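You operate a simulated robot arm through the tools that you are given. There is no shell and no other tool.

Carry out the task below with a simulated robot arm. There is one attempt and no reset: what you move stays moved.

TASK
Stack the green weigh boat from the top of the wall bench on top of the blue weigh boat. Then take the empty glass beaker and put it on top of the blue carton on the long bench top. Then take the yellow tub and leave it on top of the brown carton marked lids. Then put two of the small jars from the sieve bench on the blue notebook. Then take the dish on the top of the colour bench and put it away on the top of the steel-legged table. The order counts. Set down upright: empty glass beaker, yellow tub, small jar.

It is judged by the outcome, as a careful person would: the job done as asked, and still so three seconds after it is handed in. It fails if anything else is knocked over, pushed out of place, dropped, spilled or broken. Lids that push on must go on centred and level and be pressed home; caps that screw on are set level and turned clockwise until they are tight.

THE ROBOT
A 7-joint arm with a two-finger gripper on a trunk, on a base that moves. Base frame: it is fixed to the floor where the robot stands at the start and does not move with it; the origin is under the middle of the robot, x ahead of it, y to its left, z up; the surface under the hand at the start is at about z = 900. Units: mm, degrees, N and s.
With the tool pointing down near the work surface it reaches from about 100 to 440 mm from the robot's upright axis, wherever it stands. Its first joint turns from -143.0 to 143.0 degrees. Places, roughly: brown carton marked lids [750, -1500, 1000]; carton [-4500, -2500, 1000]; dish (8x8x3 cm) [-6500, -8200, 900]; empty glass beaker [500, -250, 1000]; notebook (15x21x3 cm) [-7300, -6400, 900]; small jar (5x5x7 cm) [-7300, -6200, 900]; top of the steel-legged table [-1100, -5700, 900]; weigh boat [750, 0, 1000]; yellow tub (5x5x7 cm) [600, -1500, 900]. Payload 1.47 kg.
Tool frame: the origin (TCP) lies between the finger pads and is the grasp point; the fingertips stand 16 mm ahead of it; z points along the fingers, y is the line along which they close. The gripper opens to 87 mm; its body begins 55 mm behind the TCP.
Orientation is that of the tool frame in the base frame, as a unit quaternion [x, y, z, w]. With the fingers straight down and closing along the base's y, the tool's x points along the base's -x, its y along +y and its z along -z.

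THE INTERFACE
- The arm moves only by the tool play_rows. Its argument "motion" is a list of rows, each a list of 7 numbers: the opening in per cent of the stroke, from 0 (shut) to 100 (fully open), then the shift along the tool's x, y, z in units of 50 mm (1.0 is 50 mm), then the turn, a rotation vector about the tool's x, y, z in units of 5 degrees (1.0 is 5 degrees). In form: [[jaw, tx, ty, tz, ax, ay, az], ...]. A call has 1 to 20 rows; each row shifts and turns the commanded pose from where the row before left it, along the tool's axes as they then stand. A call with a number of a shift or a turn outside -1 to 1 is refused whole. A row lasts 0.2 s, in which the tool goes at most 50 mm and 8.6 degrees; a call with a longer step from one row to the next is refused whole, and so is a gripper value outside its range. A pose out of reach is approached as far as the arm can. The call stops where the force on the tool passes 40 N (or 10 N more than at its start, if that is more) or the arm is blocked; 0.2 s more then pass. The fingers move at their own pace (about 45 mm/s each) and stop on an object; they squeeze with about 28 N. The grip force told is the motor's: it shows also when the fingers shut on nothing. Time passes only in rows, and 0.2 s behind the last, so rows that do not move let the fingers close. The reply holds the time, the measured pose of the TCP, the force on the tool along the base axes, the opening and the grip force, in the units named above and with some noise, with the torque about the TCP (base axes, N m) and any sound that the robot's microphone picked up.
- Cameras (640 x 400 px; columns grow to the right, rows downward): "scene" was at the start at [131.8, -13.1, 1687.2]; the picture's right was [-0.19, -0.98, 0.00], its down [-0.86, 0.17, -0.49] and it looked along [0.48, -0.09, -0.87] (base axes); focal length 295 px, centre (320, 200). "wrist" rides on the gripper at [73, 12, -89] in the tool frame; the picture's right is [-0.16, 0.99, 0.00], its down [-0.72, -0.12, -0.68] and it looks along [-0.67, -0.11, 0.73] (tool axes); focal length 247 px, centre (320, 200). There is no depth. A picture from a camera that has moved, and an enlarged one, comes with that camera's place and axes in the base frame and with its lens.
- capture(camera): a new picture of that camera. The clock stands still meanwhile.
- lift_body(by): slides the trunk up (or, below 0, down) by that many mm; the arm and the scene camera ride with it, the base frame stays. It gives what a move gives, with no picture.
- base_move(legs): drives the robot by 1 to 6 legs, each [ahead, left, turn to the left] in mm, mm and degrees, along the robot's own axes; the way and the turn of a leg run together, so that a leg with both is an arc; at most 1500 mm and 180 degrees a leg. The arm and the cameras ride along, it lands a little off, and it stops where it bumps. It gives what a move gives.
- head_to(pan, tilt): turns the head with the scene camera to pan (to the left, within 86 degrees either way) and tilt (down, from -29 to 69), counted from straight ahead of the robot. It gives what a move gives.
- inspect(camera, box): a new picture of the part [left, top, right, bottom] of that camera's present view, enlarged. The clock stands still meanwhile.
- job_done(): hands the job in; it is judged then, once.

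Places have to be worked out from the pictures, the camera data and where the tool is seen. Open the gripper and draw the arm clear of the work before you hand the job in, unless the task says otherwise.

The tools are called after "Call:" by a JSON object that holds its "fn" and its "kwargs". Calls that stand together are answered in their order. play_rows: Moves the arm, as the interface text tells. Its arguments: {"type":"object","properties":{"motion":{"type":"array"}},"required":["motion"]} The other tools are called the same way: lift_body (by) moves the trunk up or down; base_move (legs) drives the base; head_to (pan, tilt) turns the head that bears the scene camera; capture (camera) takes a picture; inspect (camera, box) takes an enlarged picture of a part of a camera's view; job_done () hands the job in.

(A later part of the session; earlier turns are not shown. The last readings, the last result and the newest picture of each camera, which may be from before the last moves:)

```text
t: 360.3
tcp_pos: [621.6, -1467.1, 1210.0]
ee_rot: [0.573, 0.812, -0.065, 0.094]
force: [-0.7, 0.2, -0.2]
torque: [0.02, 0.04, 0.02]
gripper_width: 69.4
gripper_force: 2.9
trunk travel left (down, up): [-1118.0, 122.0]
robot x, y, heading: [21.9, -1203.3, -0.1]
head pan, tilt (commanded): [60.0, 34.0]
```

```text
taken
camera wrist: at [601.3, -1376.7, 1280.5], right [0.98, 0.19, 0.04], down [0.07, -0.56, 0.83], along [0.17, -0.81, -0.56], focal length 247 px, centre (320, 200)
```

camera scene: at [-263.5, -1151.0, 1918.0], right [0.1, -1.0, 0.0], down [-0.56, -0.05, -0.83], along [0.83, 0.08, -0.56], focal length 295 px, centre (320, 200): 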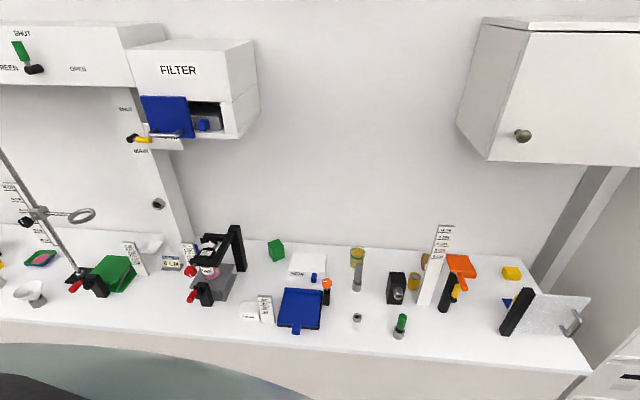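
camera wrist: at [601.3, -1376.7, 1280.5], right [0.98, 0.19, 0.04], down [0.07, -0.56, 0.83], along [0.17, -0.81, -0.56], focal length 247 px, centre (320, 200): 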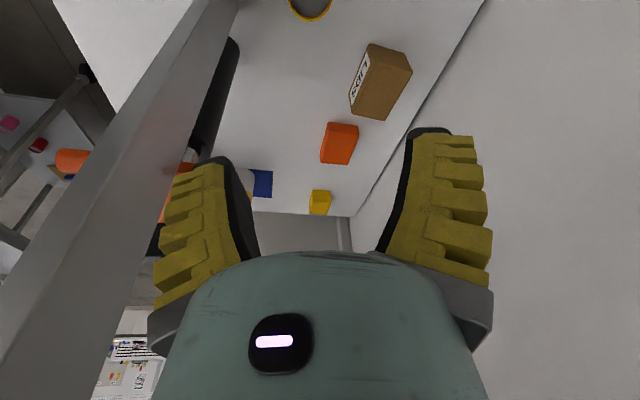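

The ruler's edge stands well left of the near finger and the tub is below. I lower 150 mm and check.

Call:
{"fn": "lift_body", "kwargs": {"by": -150}}

Call:
{"fn": "capture", "kwargs": {"camera": "wrist"}}

```text
t: 362.0
tcp_pos: [621.9, -1467.7, 1060.5]
ee_rot: [0.573, 0.812, -0.065, 0.093]
force: [-1.1, -0.1, -0.3]
torque: [0.02, -0.02, 0.02]
gripper_width: 69.4
gripper_force: 2.5
trunk travel left (down, up): [-968.0, 272.0]
robot x, y, heading: [28.8, -1198.4, -0.2]
head pan, tilt (commanded): [60.0, 34.0]
```

```text
taken
camera wrist: at [601.5, -1376.5, 1130.6], right [0.98, 0.19, 0.04], down [0.08, -0.56, 0.83], along [0.17, -0.81, -0.56], focal length 247 px, centre (320, 200)
```

wrist: 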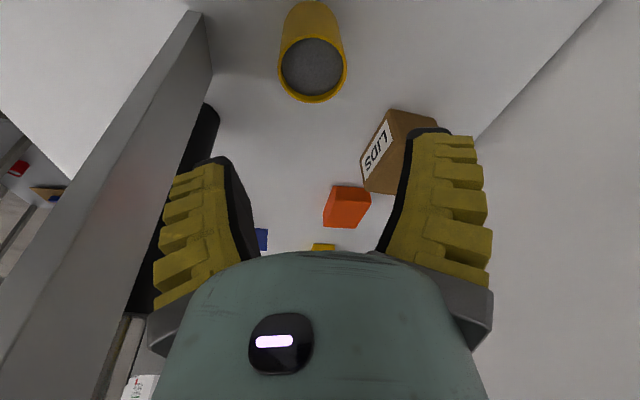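

The tub's rim is centred at (619.5, -1466), within 2 mm of the hand's axis. I lower 80 mm more and look.

Call:
{"fn": "lift_body", "kwargs": {"by": -75}}

Call:
{"fn": "capture", "kwargs": {"camera": "wrist"}}

```text
t: 363.1
tcp_pos: [621.7, -1466.4, 985.5]
ee_rot: [0.573, 0.812, -0.064, 0.094]
force: [0.1, 0.0, 0.5]
torque: [0.01, -0.01, -0.01]
gripper_width: 69.5
gripper_force: 3.1
trunk travel left (down, up): [-893.0, 347.0]
robot x, y, heading: [31.6, -1199.1, -0.0]
head pan, tilt (commanded): [60.0, 34.0]
```

```text
taken
camera wrist: at [601.5, -1376.5, 1055.6], right [0.98, 0.19, 0.04], down [0.08, -0.56, 0.83], along [0.17, -0.81, -0.56], focal length 247 px, centre (320, 200)
```

wrist: 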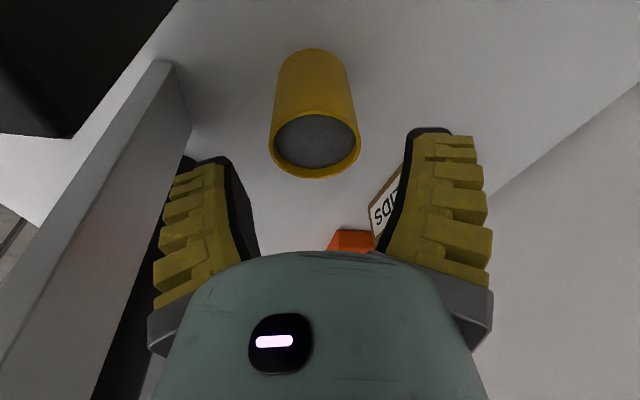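

The tub is centred between the fingers, with the device's corner clear at the upper left. I lower the last 36 mm and close on it.

Call:
{"fn": "lift_body", "kwargs": {"by": -36}}

Call:
{"fn": "play_rows", "kwargs": {"motion": [[65, 0, 0, 0, 0, 0, 0], [58, 0, 0, 0, 0, 0, 0], [50, 0, 0, 0, 0, 0, 0], [40, 0, 0, 0, 0, 0, 0], [20, 0, 0, 0, 0, 0, 0], [0, 0, 0, 0, 0, 0, 0], [0, 0, 0, 0, 0, 0, 0]]}}

Call:
{"fn": "capture", "kwargs": {"camera": "wrist"}}

```text
t: 363.9
tcp_pos: [621.6, -1467.8, 951.2]
ee_rot: [0.573, 0.812, -0.066, 0.094]
force: [0.5, 0.2, 0.3]
torque: [0.01, 0.0, -0.03]
gripper_width: 69.1
gripper_force: 3.4
trunk travel left (down, up): [-857.0, 383.0]
robot x, y, heading: [29.2, -1199.5, -0.3]
head pan, tilt (commanded): [60.0, 34.0]
```

```text
t: 365.6
tcp_pos: [622.1, -1466.9, 948.5]
ee_rot: [0.573, 0.812, -0.065, 0.094]
force: [-0.2, 0.9, 1.7]
torque: [0.0, 0.03, 0.03]
gripper_width: 42.1
gripper_force: 28.7
trunk travel left (down, up): [-857.0, 383.0]
robot x, y, heading: [25.4, -1202.2, -0.1]
head pan, tilt (commanded): [60.0, 34.0]
```

```text
taken
camera wrist: at [601.4, -1376.5, 1019.5], right [0.98, 0.19, 0.04], down [0.08, -0.56, 0.83], along [0.17, -0.81, -0.56], focal length 247 px, centre (320, 200)
```

wrist: 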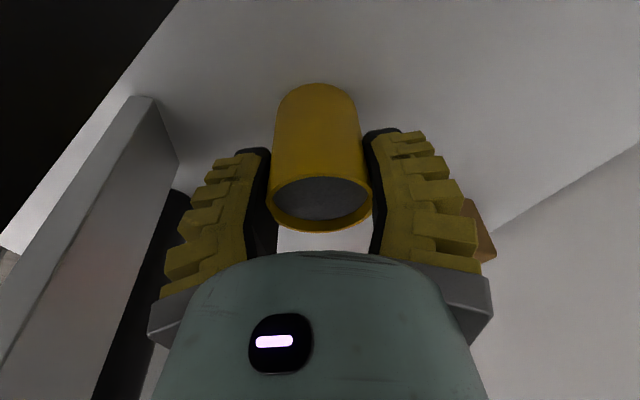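

The fingers hold the tub with the pads almost parallel, 28.7 N. I lift it 10 mm as a test and watch the width.

Call:
{"fn": "lift_body", "kwargs": {"by": 10}}

Call:
{"fn": "lift_body", "kwargs": {"by": 30}}

Call:
{"fn": "capture", "kwargs": {"camera": "wrist"}}

```text
t: 366.1
tcp_pos: [621.0, -1467.5, 959.7]
ee_rot: [0.573, 0.812, -0.065, 0.092]
force: [0.0, -0.8, -1.2]
torque: [0.03, -0.01, -0.02]
gripper_width: 41.6
gripper_force: 28.3
trunk travel left (down, up): [-867.0, 373.0]
robot x, y, heading: [25.6, -1198.4, 0.1]
head pan, tilt (commanded): [60.0, 34.0]
```

```text
t: 366.9
tcp_pos: [619.4, -1467.4, 987.9]
ee_rot: [0.573, 0.812, -0.066, 0.093]
force: [-1.1, -0.2, -1.3]
torque: [0.02, -0.02, 0.01]
gripper_width: 42.2
gripper_force: 28.5
trunk travel left (down, up): [-897.0, 343.0]
robot x, y, heading: [29.5, -1199.1, -0.3]
head pan, tilt (commanded): [60.0, 34.0]
```

```text
taken
camera wrist: at [601.0, -1376.3, 1059.2], right [0.98, 0.19, 0.04], down [0.08, -0.56, 0.83], along [0.17, -0.81, -0.56], focal length 247 px, centre (320, 200)
```

wrist: 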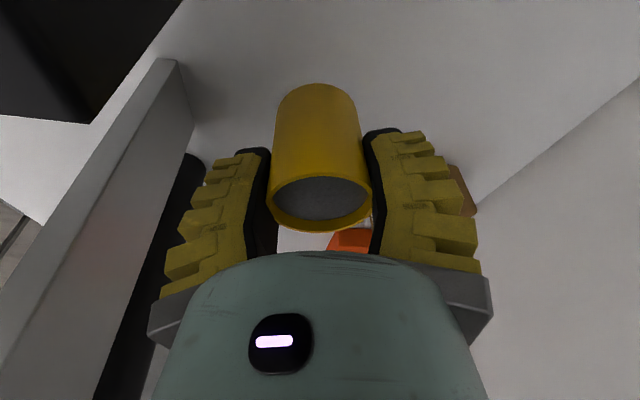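

The tub hangs upright and steady at 42 mm width. I lift it high, move it left away from the ruler, and back off from the bench.

Call:
{"fn": "lift_body", "kwargs": {"by": 180}}

Call:
{"fn": "lift_body", "kwargs": {"by": 160}}

Call:
{"fn": "play_rows", "kwargs": {"motion": [[0, 0.5, 0.125, -0.115, 0, 0, 0], [0, 0.5, 0.125, -0.115, 0, 0, 0], [0, 0.5, 0.125, -0.115, 0, 0, 0], [0, 0.5, 0.125, -0.115, 0, 0, 0], [0, 0.5, 0.125, -0.115, 0, 0, 0], [0, 0.4, 0.1, -0.09, 0, 0, 0], [0, 0, 0, 0, 0, 0, 0]]}}

Call:
{"fn": "capture", "kwargs": {"camera": "wrist"}}

```text
t: 368.9
tcp_pos: [622.0, -1466.8, 1168.1]
ee_rot: [0.572, 0.812, -0.065, 0.092]
force: [0.6, 0.4, -0.8]
torque: [-0.01, 0.0, 0.02]
gripper_width: 41.8
gripper_force: 28.2
trunk travel left (down, up): [-1077.0, 163.0]
robot x, y, heading: [25.6, -1199.7, 0.0]
head pan, tilt (commanded): [60.0, 34.0]
```

```text
t: 370.7
tcp_pos: [621.5, -1466.7, 1329.0]
ee_rot: [0.572, 0.812, -0.065, 0.092]
force: [-0.2, -0.6, -0.7]
torque: [0.03, 0.03, -0.01]
gripper_width: 41.8
gripper_force: 28.0
trunk travel left (down, up): [-1237.0, 3.0]
robot x, y, heading: [23.8, -1202.7, -0.0]
head pan, tilt (commanded): [60.0, 34.0]
```

```text
t: 372.3
tcp_pos: [604.4, -1316.5, 1329.5]
ee_rot: [0.573, 0.812, -0.066, 0.092]
force: [-0.5, 0.0, -0.6]
torque: [0.02, 0.02, -0.03]
gripper_width: 42.0
gripper_force: 27.9
trunk travel left (down, up): [-1237.0, 3.0]
robot x, y, heading: [29.8, -1203.2, 0.0]
head pan, tilt (commanded): [60.0, 34.0]
```

```text
taken
camera wrist: at [585.3, -1225.9, 1400.1], right [0.98, 0.19, 0.04], down [0.08, -0.56, 0.83], along [0.17, -0.81, -0.56], focal length 247 px, centre (320, 200)
```

wrist: 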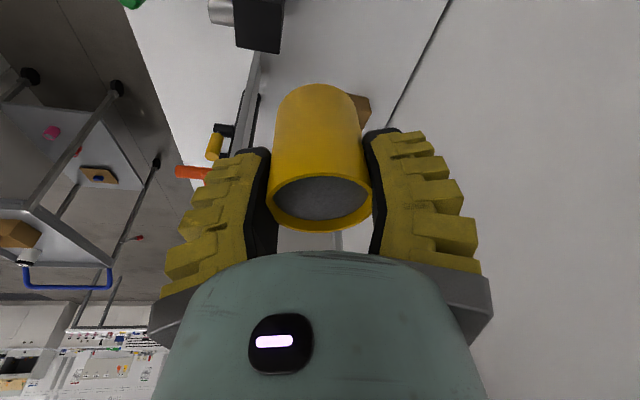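

The tub is steady with its filling in place. I back off 400 mm, move 490 mm to the right, and turn the tool 80 degrees about the vertical so the wrist will lean toward the robot at the LIDS carton.

Call:
{"fn": "base_move", "kwargs": {"legs": [[-400, 0, 0], [0, -490, 0]]}}

Call:
{"fn": "play_rows", "kwargs": {"motion": [[0, 0, 0, 0, -0.2255, 0, -0.975], [0, 0, 0, 0, -0.2255, 0, -0.975], [0, 0, 0, 0, -0.2255, 0, -0.975], [0, 0, 0, 0, -0.2255, 0, -0.975], [0, 0, 0, 0, -0.2255, 0, -0.975], [0, 0, 0, 0, -0.2255, 0, -0.975], [0, 0, 0, 0, -0.2255, 0, -0.975], [0, 0, 0, 0, -0.2255, 0, -0.975], [0, 0, 0, 0, -0.2255, 0, -0.975], [0, 0, 0, 0, -0.2255, 0, -0.975], [0, 0, 0, 0, -0.2255, 0, -0.975], [0, 0, 0, 0, -0.2255, 0, -0.975], [0, 0, 0, 0, -0.2255, 0, -0.975], [0, 0, 0, 0, -0.2255, 0, -0.975], [0, 0, 0, 0, -0.2255, 0, -0.975], [0, 0, 0, 0, -0.2255, 0, -0.975], [0, 0, 0, 0, 0, 0, 0]]}}

Call:
{"fn": "capture", "kwargs": {"camera": "wrist"}}

```text
t: 377.2
tcp_pos: [214.4, -1814.5, 1329.7]
ee_rot: [0.578, 0.808, -0.064, 0.092]
force: [-1.0, 0.5, -1.1]
torque: [-0.01, 0.01, 0.03]
gripper_width: 42.2
gripper_force: 28.2
trunk travel left (down, up): [-1237.0, 3.0]
robot x, y, heading: [-362.8, -1693.1, -1.0]
head pan, tilt (commanded): [60.0, 34.0]
```

```text
t: 380.8
tcp_pos: [213.7, -1812.4, 1329.2]
ee_rot: [-0.079, 0.99, 0.009, 0.114]
force: [0.2, -0.5, -1.0]
torque: [0.0, 0.01, -0.01]
gripper_width: 42.0
gripper_force: 27.7
trunk travel left (down, up): [-1237.0, 3.0]
robot x, y, heading: [-361.3, -1690.8, -0.8]
head pan, tilt (commanded): [60.0, 34.0]
```

```text
taken
camera wrist: at [121.8, -1815.5, 1399.7], right [0.0, 1.0, 0.04], down [0.56, -0.03, 0.83], along [0.83, 0.02, -0.56], focal length 247 px, centre (320, 200)
```

wrist: 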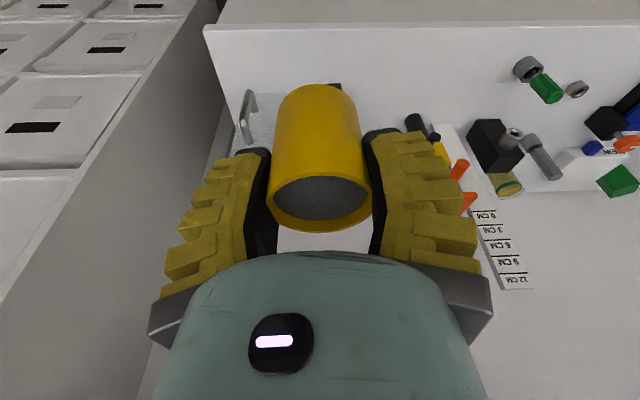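

The tool now closes along y with the wrist leaning toward the robot, the tub still firm. I bring it back in front of the robot to y=-1600, which lines up with the way in over the orange plate and right of the ruler.

Call:
{"fn": "play_rows", "kwargs": {"motion": [[0, -0.162, 0.5, 0.038, 0, 0, 0], [0, -0.162, 0.6, 0.038, 0, 0, 0], [0, -0.162, 0.6, 0.038, 0, 0, 0], [0, -0.162, 0.6, 0.038, 0, 0, 0], [0, -0.162, 0.6, 0.038, 0, 0, 0], [0, -0.162, 0.6, 0.038, 0, 0, 0], [0, -0.162, 0.607, 0.038, 0, 0, 0], [0, 0, 0, 0, 0, 0, 0]]}}

Call:
{"fn": "base_move", "kwargs": {"legs": [[0, 0, 0.8], [200, 0, 0]]}}

Call:
{"fn": "capture", "kwargs": {"camera": "wrist"}}

```text
t: 382.6
tcp_pos: [238.1, -1601.9, 1329.0]
ee_rot: [-0.078, 0.99, 0.01, 0.114]
force: [0.6, 0.2, -1.2]
torque: [0.0, 0.01, 0.01]
gripper_width: 42.1
gripper_force: 28.0
trunk travel left (down, up): [-1237.0, 3.0]
robot x, y, heading: [-362.1, -1688.9, -0.6]
head pan, tilt (commanded): [60.0, 34.0]
```

```text
t: 384.6
tcp_pos: [437.8, -1589.4, 1329.4]
ee_rot: [-0.088, 0.99, 0.01, 0.114]
force: [-0.1, -0.9, -0.1]
torque: [0.03, -0.03, -0.02]
gripper_width: 42.2
gripper_force: 27.8
trunk travel left (down, up): [-1237.0, 3.0]
robot x, y, heading: [-161.7, -1689.0, 0.2]
head pan, tilt (commanded): [60.0, 34.0]
```

```text
taken
camera wrist: at [345.4, -1594.0, 1399.9], right [-0.02, 1.0, 0.04], down [0.56, -0.02, 0.83], along [0.83, 0.04, -0.56], focal length 247 px, centre (320, 200)
```

wrist: 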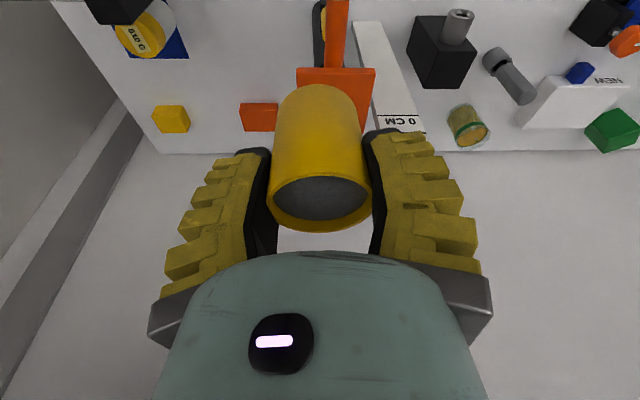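

The orange plate passes below the tub with about 100 mm to spare. I drive 150 mm on, so the tub comes beyond the plate.

Call:
{"fn": "base_move", "kwargs": {"legs": [[150, 0, 0]]}}

Call:
{"fn": "capture", "kwargs": {"camera": "wrist"}}

```text
t: 386.1
tcp_pos: [557.7, -1588.5, 1307.9]
ee_rot: [-0.095, 0.992, 0.01, 0.079]
force: [-0.8, -0.6, -0.1]
torque: [0.04, 0.0, -0.01]
gripper_width: 42.2
gripper_force: 28.2
trunk travel left (down, up): [-1237.0, 3.0]
robot x, y, heading: [-10.6, -1689.7, 0.4]
head pan, tilt (commanded): [60.0, 34.0]
stopped in leg 1: the robot was blocked; the commanded pose is now the measured one
```

```text
taken
camera wrist: at [469.9, -1592.6, 1384.5], right [-0.03, 1.0, 0.03], down [0.62, 0.0, 0.79], along [0.79, 0.04, -0.62], focal length 247 px, centre (320, 200)
```

wrist: 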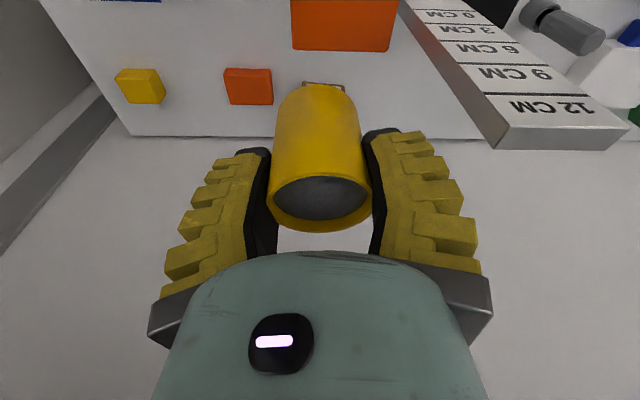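

The base stopped short and the hand was pushed back and 4 degrees out of lean: the wrist must have met the wall cupboard above, with the tub still held at 42 mm. I back away 150 mm, and will go in lower, along y=-1670 between the orange plate and the black post.

Call:
{"fn": "base_move", "kwargs": {"legs": [[-170, 0, 0]]}}

Call:
{"fn": "play_rows", "kwargs": {"motion": [[0, 0, 0, 0, 0, -0.4, 0], [0, 0, 0, 0, 0, -0.4, 0], [0, 0, 0, 0, 0, 0, 0]]}}

Call:
{"fn": "capture", "kwargs": {"camera": "wrist"}}

Call:
{"fn": "capture", "kwargs": {"camera": "scene"}}

```text
t: 387.5
tcp_pos: [401.8, -1589.2, 1314.2]
ee_rot: [-0.094, 0.992, 0.011, 0.089]
force: [0.1, 0.2, -0.4]
torque: [0.01, -0.01, -0.01]
gripper_width: 42.2
gripper_force: 27.8
trunk travel left (down, up): [-1237.0, 3.0]
robot x, y, heading: [-174.0, -1693.5, 0.2]
head pan, tilt (commanded): [60.0, 34.0]
```

```text
t: 388.3
tcp_pos: [400.7, -1588.5, 1313.1]
ee_rot: [-0.093, 0.988, 0.013, 0.122]
force: [0.4, 0.7, -1.4]
torque: [-0.04, 0.01, -0.03]
gripper_width: 42.0
gripper_force: 28.0
trunk travel left (down, up): [-1237.0, 3.0]
robot x, y, heading: [-175.6, -1688.8, 0.8]
head pan, tilt (commanded): [60.0, 34.0]
```

```text
taken
camera wrist: at [307.4, -1594.1, 1382.2], right [-0.03, 1.0, 0.04], down [0.55, -0.02, 0.84], along [0.84, 0.05, -0.55], focal length 247 px, centre (320, 200)
```

wrist: 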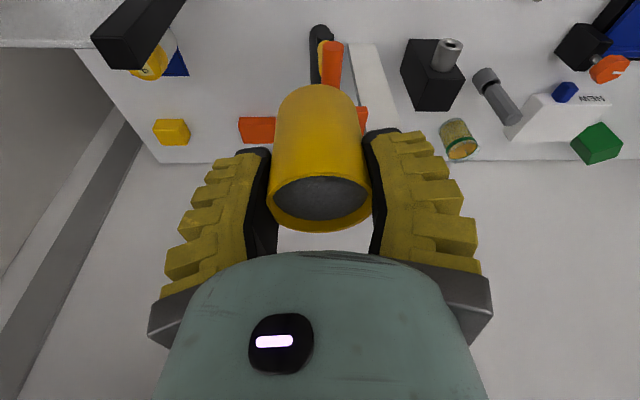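

```text
taken
camera scene: at [-64.1, -1613.5, 1917.0], right [0.87, -0.49, 0.0], down [-0.28, -0.49, -0.83], along [0.41, 0.72, -0.56], focal length 295 px, centre (320, 200)
```

scene: 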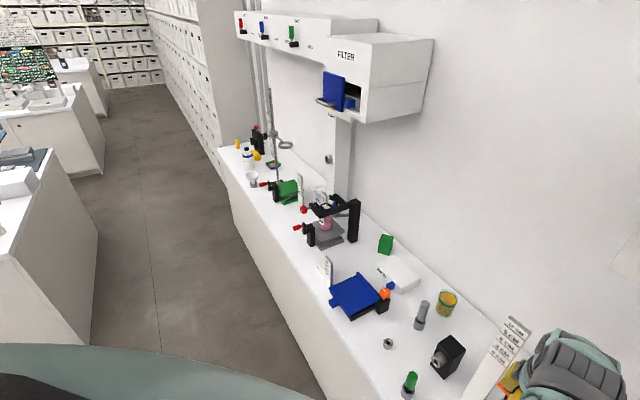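

The cupboard's bottom front corner works out at about (528, -1554, 1549), so below TCP z=1200 the wrist will pass under it. I shift the tub to y=-1675 and lower it to z of about 1130 here, in front of the obstacles.

Call:
{"fn": "play_rows", "kwargs": {"motion": [[0, 0.07, -0.55, -0.02, 0, 0, 0], [0, 0.07, -0.55, -0.02, 0, 0, 0], [0, 0.07, -0.6, -0.02, 0, 0, 0], [0, 0, 0, 0, 0, 0, 0]]}}

Call:
{"fn": "lift_body", "kwargs": {"by": -180}}

Call:
{"fn": "capture", "kwargs": {"camera": "wrist"}}

```text
t: 389.3
tcp_pos: [405.1, -1676.7, 1315.3]
ee_rot: [-0.092, 0.988, 0.013, 0.123]
force: [0.0, 0.0, 0.2]
torque: [0.0, -0.01, 0.03]
gripper_width: 42.2
gripper_force: 27.4
trunk travel left (down, up): [-1237.0, 3.0]
robot x, y, heading: [-175.9, -1691.3, 0.4]
head pan, tilt (commanded): [60.0, 34.0]
```

```text
t: 391.3
tcp_pos: [404.6, -1675.1, 1135.4]
ee_rot: [-0.092, 0.988, 0.014, 0.123]
force: [0.7, -0.5, -1.2]
torque: [-0.01, 0.02, 0.01]
gripper_width: 42.0
gripper_force: 28.2
trunk travel left (down, up): [-1057.0, 183.0]
robot x, y, heading: [-174.9, -1690.4, 0.4]
head pan, tilt (commanded): [60.0, 34.0]
```

```text
taken
camera wrist: at [311.5, -1681.2, 1203.5], right [-0.03, 1.0, 0.04], down [0.55, -0.02, 0.84], along [0.84, 0.05, -0.55], focal length 247 px, centre (320, 200)
```

wrist: 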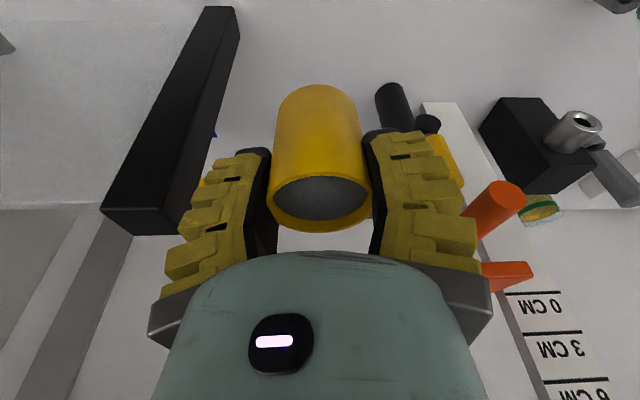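

The handle's end lies at about (428, -1566, 1125) and the post's near edge at y=-1747, so the way along y=-1675 is open on both sides. I drive 205 mm forward.

Call:
{"fn": "base_move", "kwargs": {"legs": [[100, 0, 0], [105, 0, 0]]}}

Call:
{"fn": "capture", "kwargs": {"camera": "wrist"}}

```text
t: 393.2
tcp_pos: [608.6, -1675.6, 1135.3]
ee_rot: [-0.093, 0.988, 0.013, 0.123]
force: [-0.7, -0.1, -0.7]
torque: [-0.03, 0.0, -0.02]
gripper_width: 42.2
gripper_force: 27.8
trunk travel left (down, up): [-1057.0, 183.0]
robot x, y, heading: [28.5, -1690.6, 0.1]
head pan, tilt (commanded): [60.0, 34.0]
```

```text
taken
camera wrist: at [515.3, -1680.7, 1203.3], right [-0.03, 1.0, 0.04], down [0.55, -0.02, 0.84], along [0.84, 0.05, -0.55], focal length 247 px, centre (320, 200)
```

wrist: 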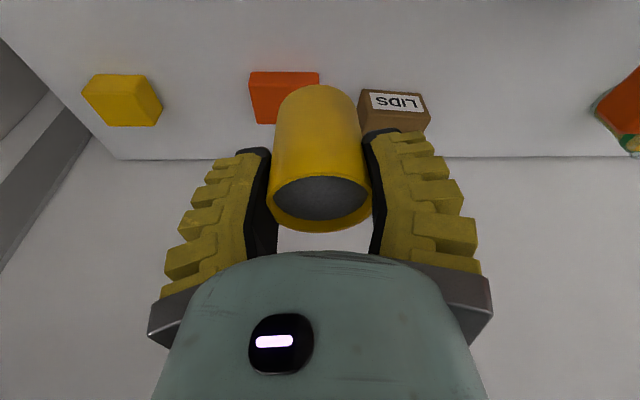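

The LIDS carton is now plainly ahead at (393, 108). I enlarge it to set its top's place.

Call:
{"fn": "inspect", "kwargs": {"camera": "wrist", "box": [240, 50, 450, 180]}}

```text
3.05 times, centred on (345, 115) of wrist
camera zoom: at [515.3, -1680.7, 1203.3], right [-0.03, 1.0, 0.04], down [0.55, -0.02, 0.84], along [0.84, 0.05, -0.55], focal length 753 px, centre (244, 459)
```

zoom: 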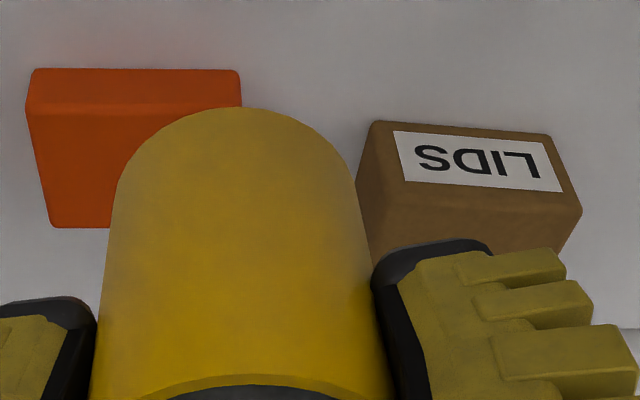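

The LIDS carton's top is at z=951, centred at (743, -1565). I correct the small lean error and carry the tub over that spot, still at z=1135.

Call:
{"fn": "play_rows", "kwargs": {"motion": [[0, 0, 0, 0, 0, 0.24, 0], [0, -0.493, 0.277, 0.126, 0, 0, 0], [0, -0.493, 0.277, 0.126, 0, 0, 0], [0, -0.493, 0.277, 0.126, 0, 0, 0], [0, -0.493, 0.277, 0.126, 0, 0, 0], [0, -0.493, 0.277, 0.126, 0, 0, 0], [0, -0.493, 0.277, 0.126, 0, 0, 0], [0, 0, 0, 0, 0, 0, 0]]}}

Call:
{"fn": "capture", "kwargs": {"camera": "wrist"}}

```text
t: 395.1
tcp_pos: [709.9, -1589.1, 1134.5]
ee_rot: [-0.093, 0.989, 0.012, 0.112]
force: [0.1, 0.4, -0.7]
torque: [-0.02, 0.02, 0.01]
gripper_width: 42.1
gripper_force: 27.9
out of reach, approached as far as the arm can: row 6, 7
trunk travel left (down, up): [-1057.0, 183.0]
robot x, y, heading: [25.9, -1685.0, 0.1]
head pan, tilt (commanded): [60.0, 34.0]
```

```text
taken
camera wrist: at [618.9, -1594.2, 1204.5], right [-0.03, 1.0, 0.04], down [0.57, -0.01, 0.82], along [0.82, 0.05, -0.56], focal length 247 px, centre (320, 200)
```

wrist: 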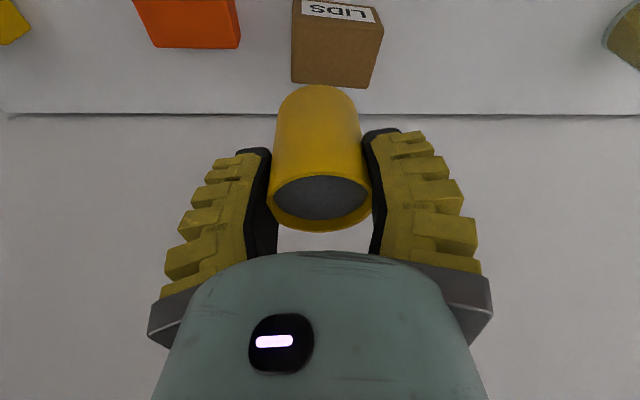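

The arm reached its limit at (710, -1589) with the trunk this high. I lower the trunk 100 mm, raise the hand by 60 mm with the arm, which gives more reach, nudge the base 8 mm closer, and reach on.

Call:
{"fn": "lift_body", "kwargs": {"by": -100}}

Call:
{"fn": "base_move", "kwargs": {"legs": [[9, 0, 0]]}}

Call:
{"fn": "play_rows", "kwargs": {"motion": [[0, -0.15, 0, -0.58, 0, 0, 0], [0, -0.15, 0, -0.58, 0, 0, 0], [0, 0, 0, 0, 0, 0, 0]]}}

```text
t: 396.4
tcp_pos: [711.1, -1589.1, 1035.2]
ee_rot: [-0.093, 0.989, 0.012, 0.113]
force: [-0.1, -0.3, -1.0]
torque: [-0.03, 0.0, -0.03]
gripper_width: 42.1
gripper_force: 28.7
trunk travel left (down, up): [-957.0, 283.0]
robot x, y, heading: [29.9, -1691.5, 0.4]
head pan, tilt (commanded): [60.0, 34.0]
```

```text
t: 397.1
tcp_pos: [718.9, -1589.2, 1034.1]
ee_rot: [-0.093, 0.989, 0.013, 0.112]
force: [-0.2, -0.1, -0.3]
torque: [0.04, 0.0, 0.01]
gripper_width: 42.1
gripper_force: 27.6
trunk travel left (down, up): [-957.0, 283.0]
robot x, y, heading: [38.5, -1688.9, 0.2]
head pan, tilt (commanded): [60.0, 34.0]
```

```text
t: 397.9
tcp_pos: [722.7, -1588.0, 1095.8]
ee_rot: [-0.093, 0.989, 0.012, 0.113]
force: [-0.8, -0.7, -0.2]
torque: [0.01, -0.02, 0.0]
gripper_width: 42.3
gripper_force: 27.5
trunk travel left (down, up): [-957.0, 283.0]
robot x, y, heading: [40.2, -1690.2, 0.4]
head pan, tilt (commanded): [60.0, 34.0]
```

The hand rose and moved to (723, -1588, 1096) without complaint. I go the remaining 20 mm forward and 22 mm left, to the carton's centre.

Call:
{"fn": "play_rows", "kwargs": {"motion": [[0, -0.235, 0.183, 0.055, 0, 0, 0], [0, -0.235, 0.183, 0.055, 0, 0, 0], [0, 0, 0, 0, 0, 0, 0]]}}

Call:
{"fn": "capture", "kwargs": {"camera": "wrist"}}

```text
t: 398.7
tcp_pos: [741.7, -1565.0, 1093.5]
ee_rot: [-0.093, 0.989, 0.012, 0.112]
force: [1.1, -0.7, -0.2]
torque: [-0.05, 0.01, 0.0]
gripper_width: 42.2
gripper_force: 28.5
trunk travel left (down, up): [-957.0, 283.0]
robot x, y, heading: [37.9, -1689.7, 0.2]
head pan, tilt (commanded): [60.0, 34.0]
```

```text
taken
camera wrist: at [649.0, -1570.3, 1164.4], right [-0.03, 1.0, 0.04], down [0.57, -0.01, 0.82], along [0.82, 0.05, -0.56], focal length 247 px, centre (320, 200)
```

wrist: 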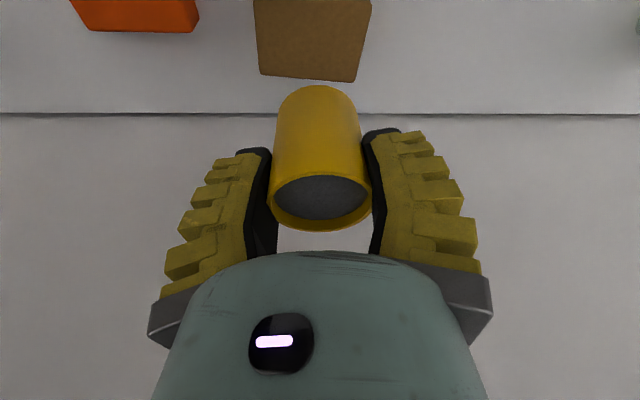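

The carton's top is centred at (741, -1567), right under the tub. I lower 80 mm and then go in small steps.

Call:
{"fn": "lift_body", "kwargs": {"by": -78}}

Call:
{"fn": "capture", "kwargs": {"camera": "wrist"}}

```text
t: 399.9
tcp_pos: [742.0, -1565.4, 1017.1]
ee_rot: [-0.093, 0.989, 0.012, 0.113]
force: [1.4, -0.6, -1.2]
torque: [-0.01, -0.04, -0.02]
gripper_width: 42.1
gripper_force: 28.3
trunk travel left (down, up): [-879.0, 361.0]
robot x, y, heading: [36.6, -1695.4, 0.6]
head pan, tilt (commanded): [60.0, 34.0]
```

```text
taken
camera wrist: at [649.1, -1570.5, 1086.6], right [-0.03, 1.0, 0.04], down [0.57, -0.01, 0.82], along [0.82, 0.05, -0.56], focal length 247 px, centre (320, 200)
```

wrist: 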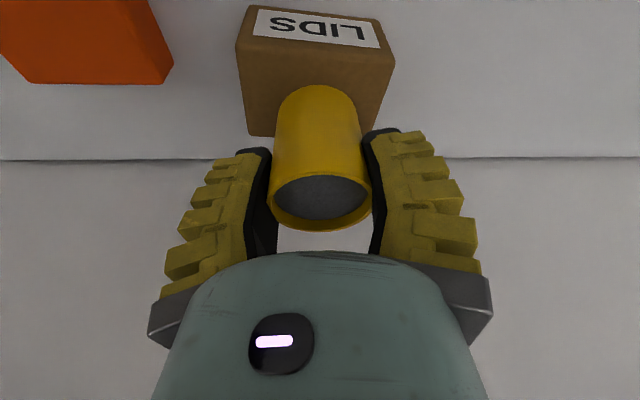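

The tub's base is well inside the carton's top. I lower in small steps until it touches.

Call:
{"fn": "lift_body", "kwargs": {"by": -12}}

Call:
{"fn": "lift_body", "kwargs": {"by": -2}}

Call:
{"fn": "lift_body", "kwargs": {"by": -2}}

Call:
{"fn": "lift_body", "kwargs": {"by": -2}}

```text
t: 400.5
tcp_pos: [742.7, -1565.4, 1005.0]
ee_rot: [-0.092, 0.989, 0.012, 0.114]
force: [-0.6, 0.0, 8.0]
torque: [-0.05, 0.2, 0.01]
gripper_width: 42.6
gripper_force: 28.1
trunk travel left (down, up): [-867.0, 373.0]
robot x, y, heading: [39.7, -1692.3, 0.3]
head pan, tilt (commanded): [60.0, 34.0]
```

```text
t: 401.0
tcp_pos: [743.4, -1565.8, 1003.9]
ee_rot: [-0.093, 0.989, 0.013, 0.114]
force: [-3.7, -0.9, 18.2]
torque: [-0.05, 0.27, -0.02]
gripper_width: 42.8
gripper_force: 27.9
trunk travel left (down, up): [-865.0, 375.0]
robot x, y, heading: [40.6, -1690.1, 0.3]
head pan, tilt (commanded): [60.0, 34.0]
```

```text
t: 401.5
tcp_pos: [743.7, -1564.4, 1002.6]
ee_rot: [-0.093, 0.989, 0.013, 0.115]
force: [-1.3, -0.6, 20.2]
torque: [-0.01, -0.01, 0.0]
gripper_width: 43.6
gripper_force: 28.1
trunk travel left (down, up): [-863.0, 377.0]
robot x, y, heading: [32.9, -1693.0, 0.3]
head pan, tilt (commanded): [60.0, 34.0]
```

```text
t: 402.0
tcp_pos: [742.9, -1564.0, 1000.3]
ee_rot: [-0.093, 0.989, 0.012, 0.114]
force: [0.5, 0.5, 20.6]
torque: [0.02, -0.07, 0.04]
gripper_width: 43.7
gripper_force: 28.3
trunk travel left (down, up): [-861.0, 379.0]
robot x, y, heading: [37.5, -1692.5, 0.4]
head pan, tilt (commanded): [60.0, 34.0]
```

The tub touched at once and I pressed to about 20 N before stopping; it slid a little in the fingers and stands seated on the carton. I ease up 2 mm, then open the fingers gently.

Call:
{"fn": "lift_body", "kwargs": {"by": 2}}

Call:
{"fn": "play_rows", "kwargs": {"motion": [[44, 0, 0, 0, 0, 0, 0], [48, 0, 0, 0, 0, 0, 0], [52, 0, 0, 0, 0, 0, 0], [58, 0, 0, 0, 0, 0, 0], [64, 0, 0, 0, 0, 0, 0], [72, 0, 0, 0, 0, 0, 0], [72, 0, 0, 0, 0, 0, 0]]}}

Call:
{"fn": "capture", "kwargs": {"camera": "wrist"}}

```text
t: 402.6
tcp_pos: [741.9, -1566.0, 1000.5]
ee_rot: [-0.093, 0.989, 0.012, 0.113]
force: [2.9, 0.5, 8.9]
torque: [0.02, -0.23, -0.01]
gripper_width: 43.4
gripper_force: 27.4
trunk travel left (down, up): [-863.0, 377.0]
robot x, y, heading: [39.2, -1691.1, 0.7]
head pan, tilt (commanded): [60.0, 34.0]
```

```text
t: 404.1
tcp_pos: [740.3, -1565.6, 999.5]
ee_rot: [-0.093, 0.989, 0.012, 0.112]
force: [-0.7, 0.4, 0.4]
torque: [0.02, 0.0, 0.0]
gripper_width: 66.7
gripper_force: 3.2
trunk travel left (down, up): [-863.0, 377.0]
robot x, y, heading: [40.0, -1689.3, 0.3]
head pan, tilt (commanded): [60.0, 34.0]
```

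```text
taken
camera wrist: at [648.9, -1570.5, 1070.4], right [-0.03, 1.0, 0.04], down [0.57, -0.01, 0.82], along [0.82, 0.05, -0.56], focal length 247 px, centre (320, 200)
```

wrist: 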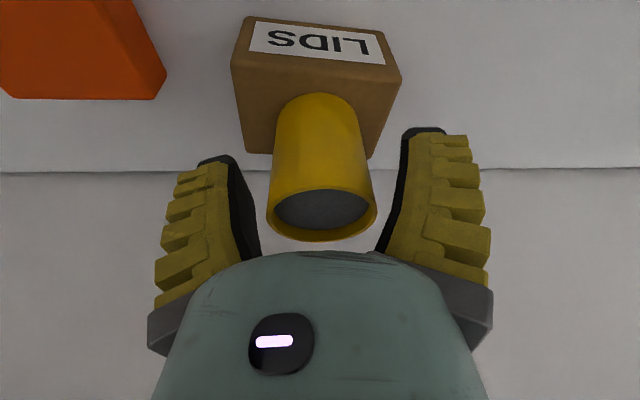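

The tub stands on the LIDS carton, upright, with the fingers free. I raise the hand straight up and look at it.

Call:
{"fn": "lift_body", "kwargs": {"by": 25}}

Call:
{"fn": "lift_body", "kwargs": {"by": 105}}

Call:
{"fn": "capture", "kwargs": {"camera": "wrist"}}

```text
t: 404.9
tcp_pos: [740.4, -1565.6, 1024.6]
ee_rot: [-0.092, 0.989, 0.013, 0.112]
force: [0.4, 0.2, -1.0]
torque: [0.02, 0.0, -0.01]
gripper_width: 67.4
gripper_force: 3.2
trunk travel left (down, up): [-888.0, 352.0]
robot x, y, heading: [36.0, -1691.2, 0.3]
head pan, tilt (commanded): [60.0, 34.0]
```

```text
t: 406.2
tcp_pos: [741.2, -1566.0, 1128.9]
ee_rot: [-0.093, 0.989, 0.012, 0.112]
force: [0.3, -0.7, -0.1]
torque: [0.01, 0.0, -0.01]
gripper_width: 67.2
gripper_force: 3.0
trunk travel left (down, up): [-993.0, 247.0]
robot x, y, heading: [35.1, -1688.8, 0.4]
head pan, tilt (commanded): [60.0, 34.0]
```

```text
taken
camera wrist: at [648.7, -1570.5, 1200.2], right [-0.03, 1.0, 0.04], down [0.57, -0.01, 0.82], along [0.82, 0.05, -0.56], focal length 247 px, centre (320, 200)
```

wrist: 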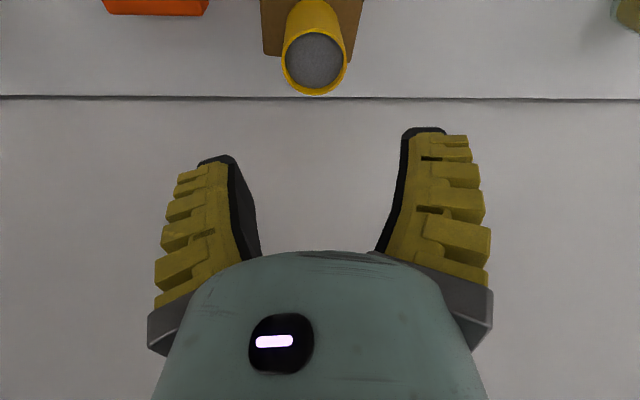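

The tub stands well on the carton. I narrow the fingers and go back out the same way: to (608, -1675), then back off from the bench.

Call:
{"fn": "play_rows", "kwargs": {"motion": [[30, 0, 0, 0, 0, 0, 0], [30, 0, 0, 0, 0, 0, 0], [30, 0.49, -0.274, -0.115, 0, 0, 0], [30, 0.49, -0.274, -0.115, 0, 0, 0], [30, 0.49, -0.274, -0.115, 0, 0, 0], [30, 0.49, -0.274, -0.115, 0, 0, 0], [30, 0.49, -0.274, -0.115, 0, 0, 0], [30, 0.49, -0.274, -0.115, 0, 0, 0], [30, 0, 0, 0, 0, 0, 0]]}}

Call:
{"fn": "base_move", "kwargs": {"legs": [[-400, 0, 0]]}}

Call:
{"fn": "capture", "kwargs": {"camera": "wrist"}}

```text
t: 408.2
tcp_pos: [607.6, -1673.7, 1130.4]
ee_rot: [-0.093, 0.989, 0.012, 0.111]
force: [-0.1, 0.4, 0.0]
torque: [-0.01, -0.02, 0.03]
gripper_width: 32.2
gripper_force: 4.7
trunk travel left (down, up): [-993.0, 247.0]
robot x, y, heading: [36.5, -1690.1, 0.3]
head pan, tilt (commanded): [60.0, 34.0]
```

```text
t: 410.7
tcp_pos: [217.1, -1675.8, 1131.1]
ee_rot: [-0.093, 0.989, 0.013, 0.112]
force: [-0.5, 0.3, -0.7]
torque: [0.0, -0.03, -0.01]
gripper_width: 32.4
gripper_force: 5.0
trunk travel left (down, up): [-993.0, 247.0]
robot x, y, heading: [-355.1, -1695.8, 0.3]
head pan, tilt (commanded): [60.0, 34.0]
```

```text
taken
camera wrist: at [125.2, -1680.8, 1201.1], right [-0.03, 1.0, 0.04], down [0.57, -0.01, 0.82], along [0.82, 0.05, -0.56], focal length 247 px, centre (320, 200)
```

wrist: 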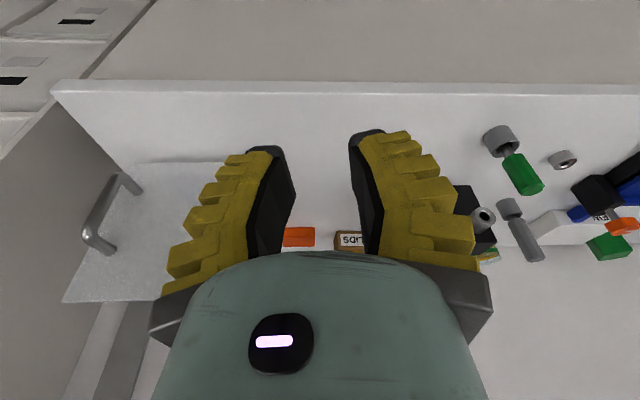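

The third job is done; the jars and the notebook are on the bench along the far wall near x=-7300, y=-6300. I level and straighten the tool, pull the arm in, and set out through the passage again.

Call:
{"fn": "play_rows", "kwargs": {"motion": [[30, 0, 0, 0, 0, 0.86, 0], [30, 0, 0, 0, 0, 0.86, 0], [30, 0, 0, 0, 0, 0.86, 0], [30, 0.6, 0, 0, 0, 0, 0.7], [30, 0.6, 0, 0, 0, 0, 0.7], [30, 0.6, 0, 0, 0, 0, 0.7], [30, 0.6, 0, 0, 0, 0, 0], [30, 0, 0, 0, 0, 0, 0]]}}

Call:
{"fn": "base_move", "kwargs": {"legs": [[0, 0, -90], [0, 395, 0], [560, 0, 0]]}}

```text
t: 412.5
tcp_pos: [100.1, -1687.8, 1128.6]
ee_rot: [-0.001, 1.0, 0.001, 0.0]
force: [-0.5, 0.2, -0.4]
torque: [-0.01, -0.01, 0.01]
gripper_width: 32.4
gripper_force: 4.6
trunk travel left (down, up): [-993.0, 247.0]
robot x, y, heading: [-351.6, -1689.1, 0.0]
head pan, tilt (commanded): [60.0, 34.0]
```

```text
t: 421.5
tcp_pos: [50.6, -2694.9, 1128.7]
ee_rot: [0.704, 0.711, 0.002, 0.001]
force: [0.0, 0.2, -0.4]
torque: [-0.02, 0.05, 0.0]
gripper_width: 32.5
gripper_force: 4.4
trunk travel left (down, up): [-993.0, 247.0]
robot x, y, heading: [49.0, -2245.0, -89.2]
head pan, tilt (commanded): [60.0, 34.0]
```

At (49, -2245), in the passage. I shift 16 mm right and drive through, then head to the far aisle.

Call:
{"fn": "base_move", "kwargs": {"legs": [[0, -18, 0], [1310, 0, 0], [0, 0, -90.8]]}}

Call:
{"fn": "capture", "kwargs": {"camera": "scene"}}

```text
t: 429.5
tcp_pos: [-12.8, -4031.8, 1128.0]
ee_rot: [0.746, 0.666, 0.0, 0.002]
force: [-0.5, -0.4, 0.8]
torque: [-0.04, -0.02, -0.01]
gripper_width: 32.3
gripper_force: 4.0
trunk travel left (down, up): [-993.0, 247.0]
robot x, y, heading: [34.4, -3582.1, -96.5]
head pan, tilt (commanded): [60.0, 34.0]
stopped in leg 3: the robot was blocked; the commanded pose is now the measured one
```

```text
taken
camera scene: at [97.5, -3705.0, 1673.0], right [-0.59, -0.8, 0.0], down [-0.45, 0.33, -0.83], along [0.67, -0.49, -0.56], focal length 295 px, centre (320, 200)
```

scene: 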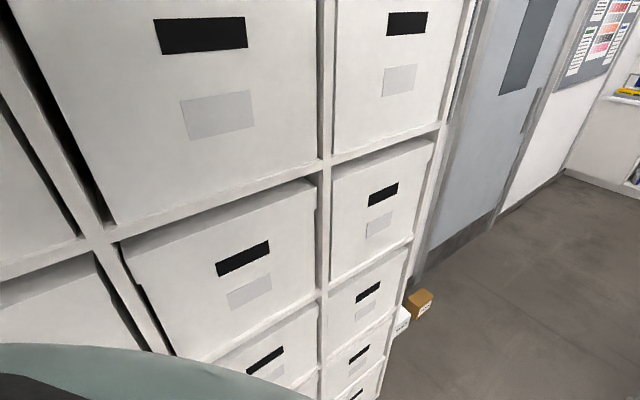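

The turn was blocked because shelves stand close on the left here. I move 450 mm to the right first and then turn to face along the aisle.

Call:
{"fn": "base_move", "kwargs": {"legs": [[0, -450, 0], [0, 0, -84]]}}

Call:
{"fn": "capture", "kwargs": {"camera": "scene"}}

```text
t: 435.8
tcp_pos: [-857.7, -3531.0, 1128.3]
ee_rot: [1.0, -0.004, 0.0, 0.002]
force: [-0.4, 0.4, 0.4]
torque: [0.01, 0.04, 0.0]
gripper_width: 32.2
gripper_force: 4.5
trunk travel left (down, up): [-993.0, 247.0]
robot x, y, heading: [-404.9, -3531.8, 180.0]
head pan, tilt (commanded): [60.0, 34.0]
```

```text
taken
camera scene: at [-522.8, -3609.5, 1673.0], right [-0.86, 0.51, 0.0], down [0.28, 0.48, -0.83], along [-0.42, -0.72, -0.56], focal length 295 px, centre (320, 200)
```

scene: 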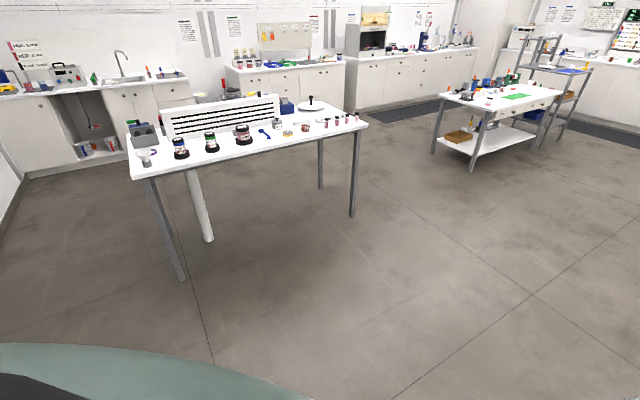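

The aisle ahead is open. I drive west in long legs toward x=-6100.

Call:
{"fn": "base_move", "kwargs": {"legs": [[1500, 0, 0], [1500, 0, 0]]}}

```text
t: 450.4
tcp_pos: [-3876.5, -3459.9, 1127.8]
ee_rot: [1.0, -0.02, 0.0, 0.002]
force: [0.9, -0.8, -0.5]
torque: [0.0, -0.01, -0.01]
gripper_width: 32.1
gripper_force: 4.0
trunk travel left (down, up): [-993.0, 247.0]
robot x, y, heading: [-3422.8, -3476.1, 177.8]
head pan, tilt (commanded): [60.0, 34.0]
```

At (-3423, -3476). I correct the heading and side drift and go on to x of about -6050.

Call:
{"fn": "base_move", "kwargs": {"legs": [[0, 150, 2.2], [1500, 0, 0], [1130, 0, 0]]}}

Call:
{"fn": "capture", "kwargs": {"camera": "scene"}}

Call:
{"fn": "capture", "kwargs": {"camera": "wrist"}}

```text
t: 464.1
tcp_pos: [-6492.8, -3681.6, 1128.3]
ee_rot: [1.0, 0.012, -0.001, 0.002]
force: [0.5, 0.3, -0.5]
torque: [-0.02, 0.01, 0.0]
gripper_width: 32.4
gripper_force: 4.8
trunk travel left (down, up): [-993.0, 247.0]
robot x, y, heading: [-6040.0, -3670.5, -178.3]
head pan, tilt (commanded): [60.0, 34.0]
```

```text
taken
camera scene: at [-6155.6, -3749.0, 1673.0], right [-0.88, 0.48, 0.0], down [0.27, 0.49, -0.83], along [-0.4, -0.73, -0.56], focal length 295 px, centre (320, 200)
```

scene: 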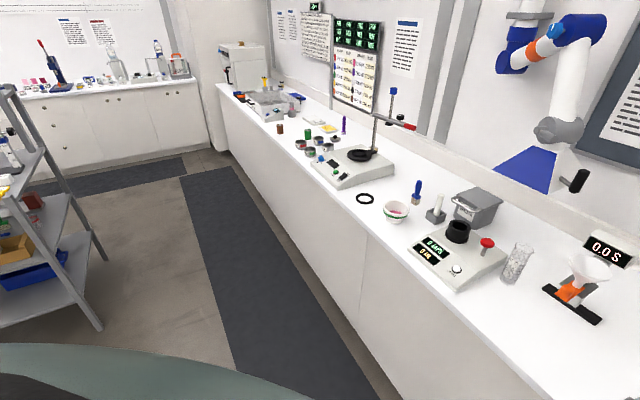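

```text
taken
camera wrist: at [-6420.2, -3689.9, 1217.5], right [-0.13, -0.99, 0.0], down [-0.73, 0.1, 0.68], along [-0.67, 0.09, -0.73], focal length 247 px, centre (320, 200)
```

wrist: 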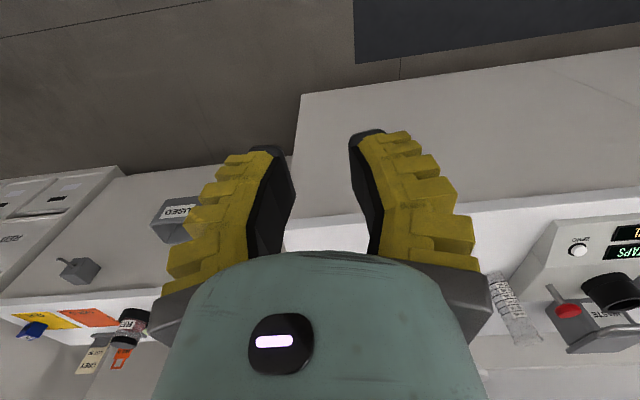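

The bench along the far wall is in view. Jars near (-7300, -6200) should show at about (301, 104), so I enlarge that region.

Call:
{"fn": "inspect", "kwargs": {"camera": "scene", "box": [220, 60, 380, 180]}}

```text
3.33 times, centred on (300, 120) of scene
camera zoom: at [-6155.6, -3749.0, 1673.0], right [-0.88, 0.48, 0.0], down [0.27, 0.49, -0.83], along [-0.4, -0.73, -0.56], focal length 984 px, centre (387, 467)
```

zoom: 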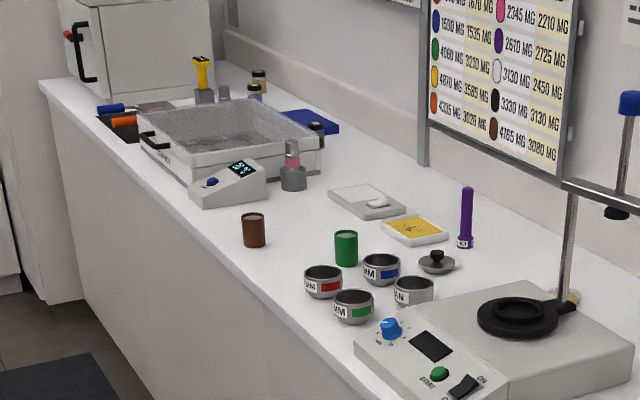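

I see the blue notebook lying near (-7354, -6403) behind a grey tray device, and small dark-lidded jars near (-7280, -6193) and further on. I drive along the bench to y of about -6200.

Call:
{"fn": "base_move", "kwargs": {"legs": [[0, 0, -1.7], [0, 1300, 0], [0, 1200, 0]]}}

Call:
{"fn": "capture", "kwargs": {"camera": "wrist"}}

Call:
{"fn": "capture", "kwargs": {"camera": "scene"}}

```text
t: 476.7
tcp_pos: [-6518.6, -6195.6, 1127.9]
ee_rot: [1.0, 0.012, 0.0, 0.002]
force: [-0.3, 0.2, -0.6]
torque: [-0.01, 0.0, 0.0]
gripper_width: 32.0
gripper_force: 4.5
trunk travel left (down, up): [-993.0, 247.0]
robot x, y, heading: [-6065.9, -6178.5, -178.6]
head pan, tilt (commanded): [60.0, 34.0]
```

```text
taken
camera wrist: at [-6445.6, -6203.4, 1217.6], right [-0.13, -0.99, 0.0], down [-0.73, 0.1, 0.68], along [-0.67, 0.09, -0.73], focal length 247 px, centre (320, 200)
```

wrist: 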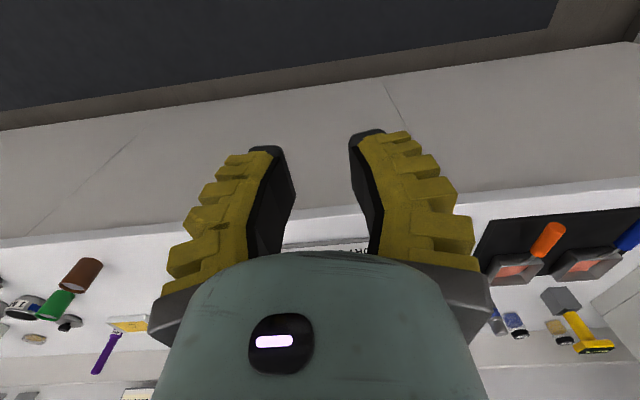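

```text
taken
camera scene: at [-6180.9, -6262.4, 1673.0], right [-0.88, 0.48, 0.0], down [0.27, 0.49, -0.83], along [-0.4, -0.73, -0.56], focal length 295 px, centre (320, 200)
```

scene: 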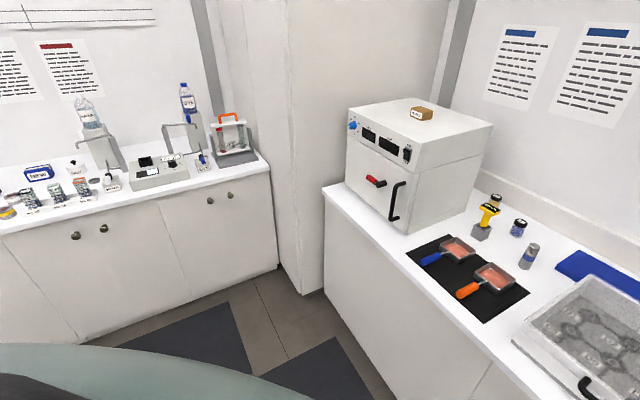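

The view shows two or three small jars left of the notebook, a mat with two pans, and the grey tray right in front of the notebook. I turn the robot 55 degrees right so the head faces this stretch squarely.

Call:
{"fn": "base_move", "kwargs": {"legs": [[0, 0, -58]]}}

Call:
{"fn": "capture", "kwargs": {"camera": "scene"}}

Call:
{"fn": "inspect", "kwargs": {"camera": "scene", "box": [180, 100, 480, 280]}}

```text
t: 479.8
tcp_pos: [-6305.7, -5798.8, 1127.3]
ee_rot: [0.874, -0.486, -0.001, 0.002]
force: [0.4, -0.3, 0.1]
torque: [0.0, -0.01, 0.01]
gripper_width: 32.2
gripper_force: 4.7
trunk travel left (down, up): [-993.0, 247.0]
robot x, y, heading: [-6066.1, -6185.1, 121.8]
head pan, tilt (commanded): [60.0, 34.0]
```

```text
taken
camera scene: at [-6194.0, -6126.3, 1673.0], right [-0.03, 1.0, 0.0], down [0.56, 0.02, -0.83], along [-0.83, -0.03, -0.56], focal length 295 px, centre (320, 200)
```

scene: 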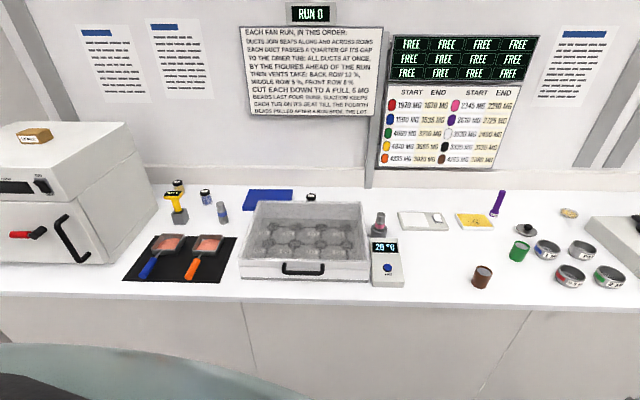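

```text
2.13 times, centred on (330, 190) of scene
camera zoom: at [-6194.0, -6126.3, 1673.0], right [-0.03, 1.0, 0.0], down [0.56, 0.02, -0.83], along [-0.83, -0.03, -0.56], focal length 630 px, centre (299, 221)
```

zoom: 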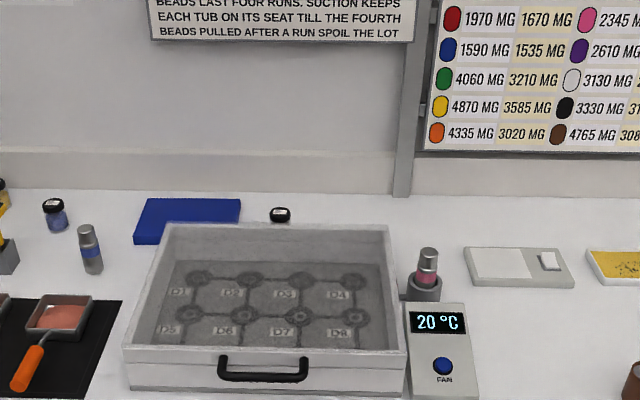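

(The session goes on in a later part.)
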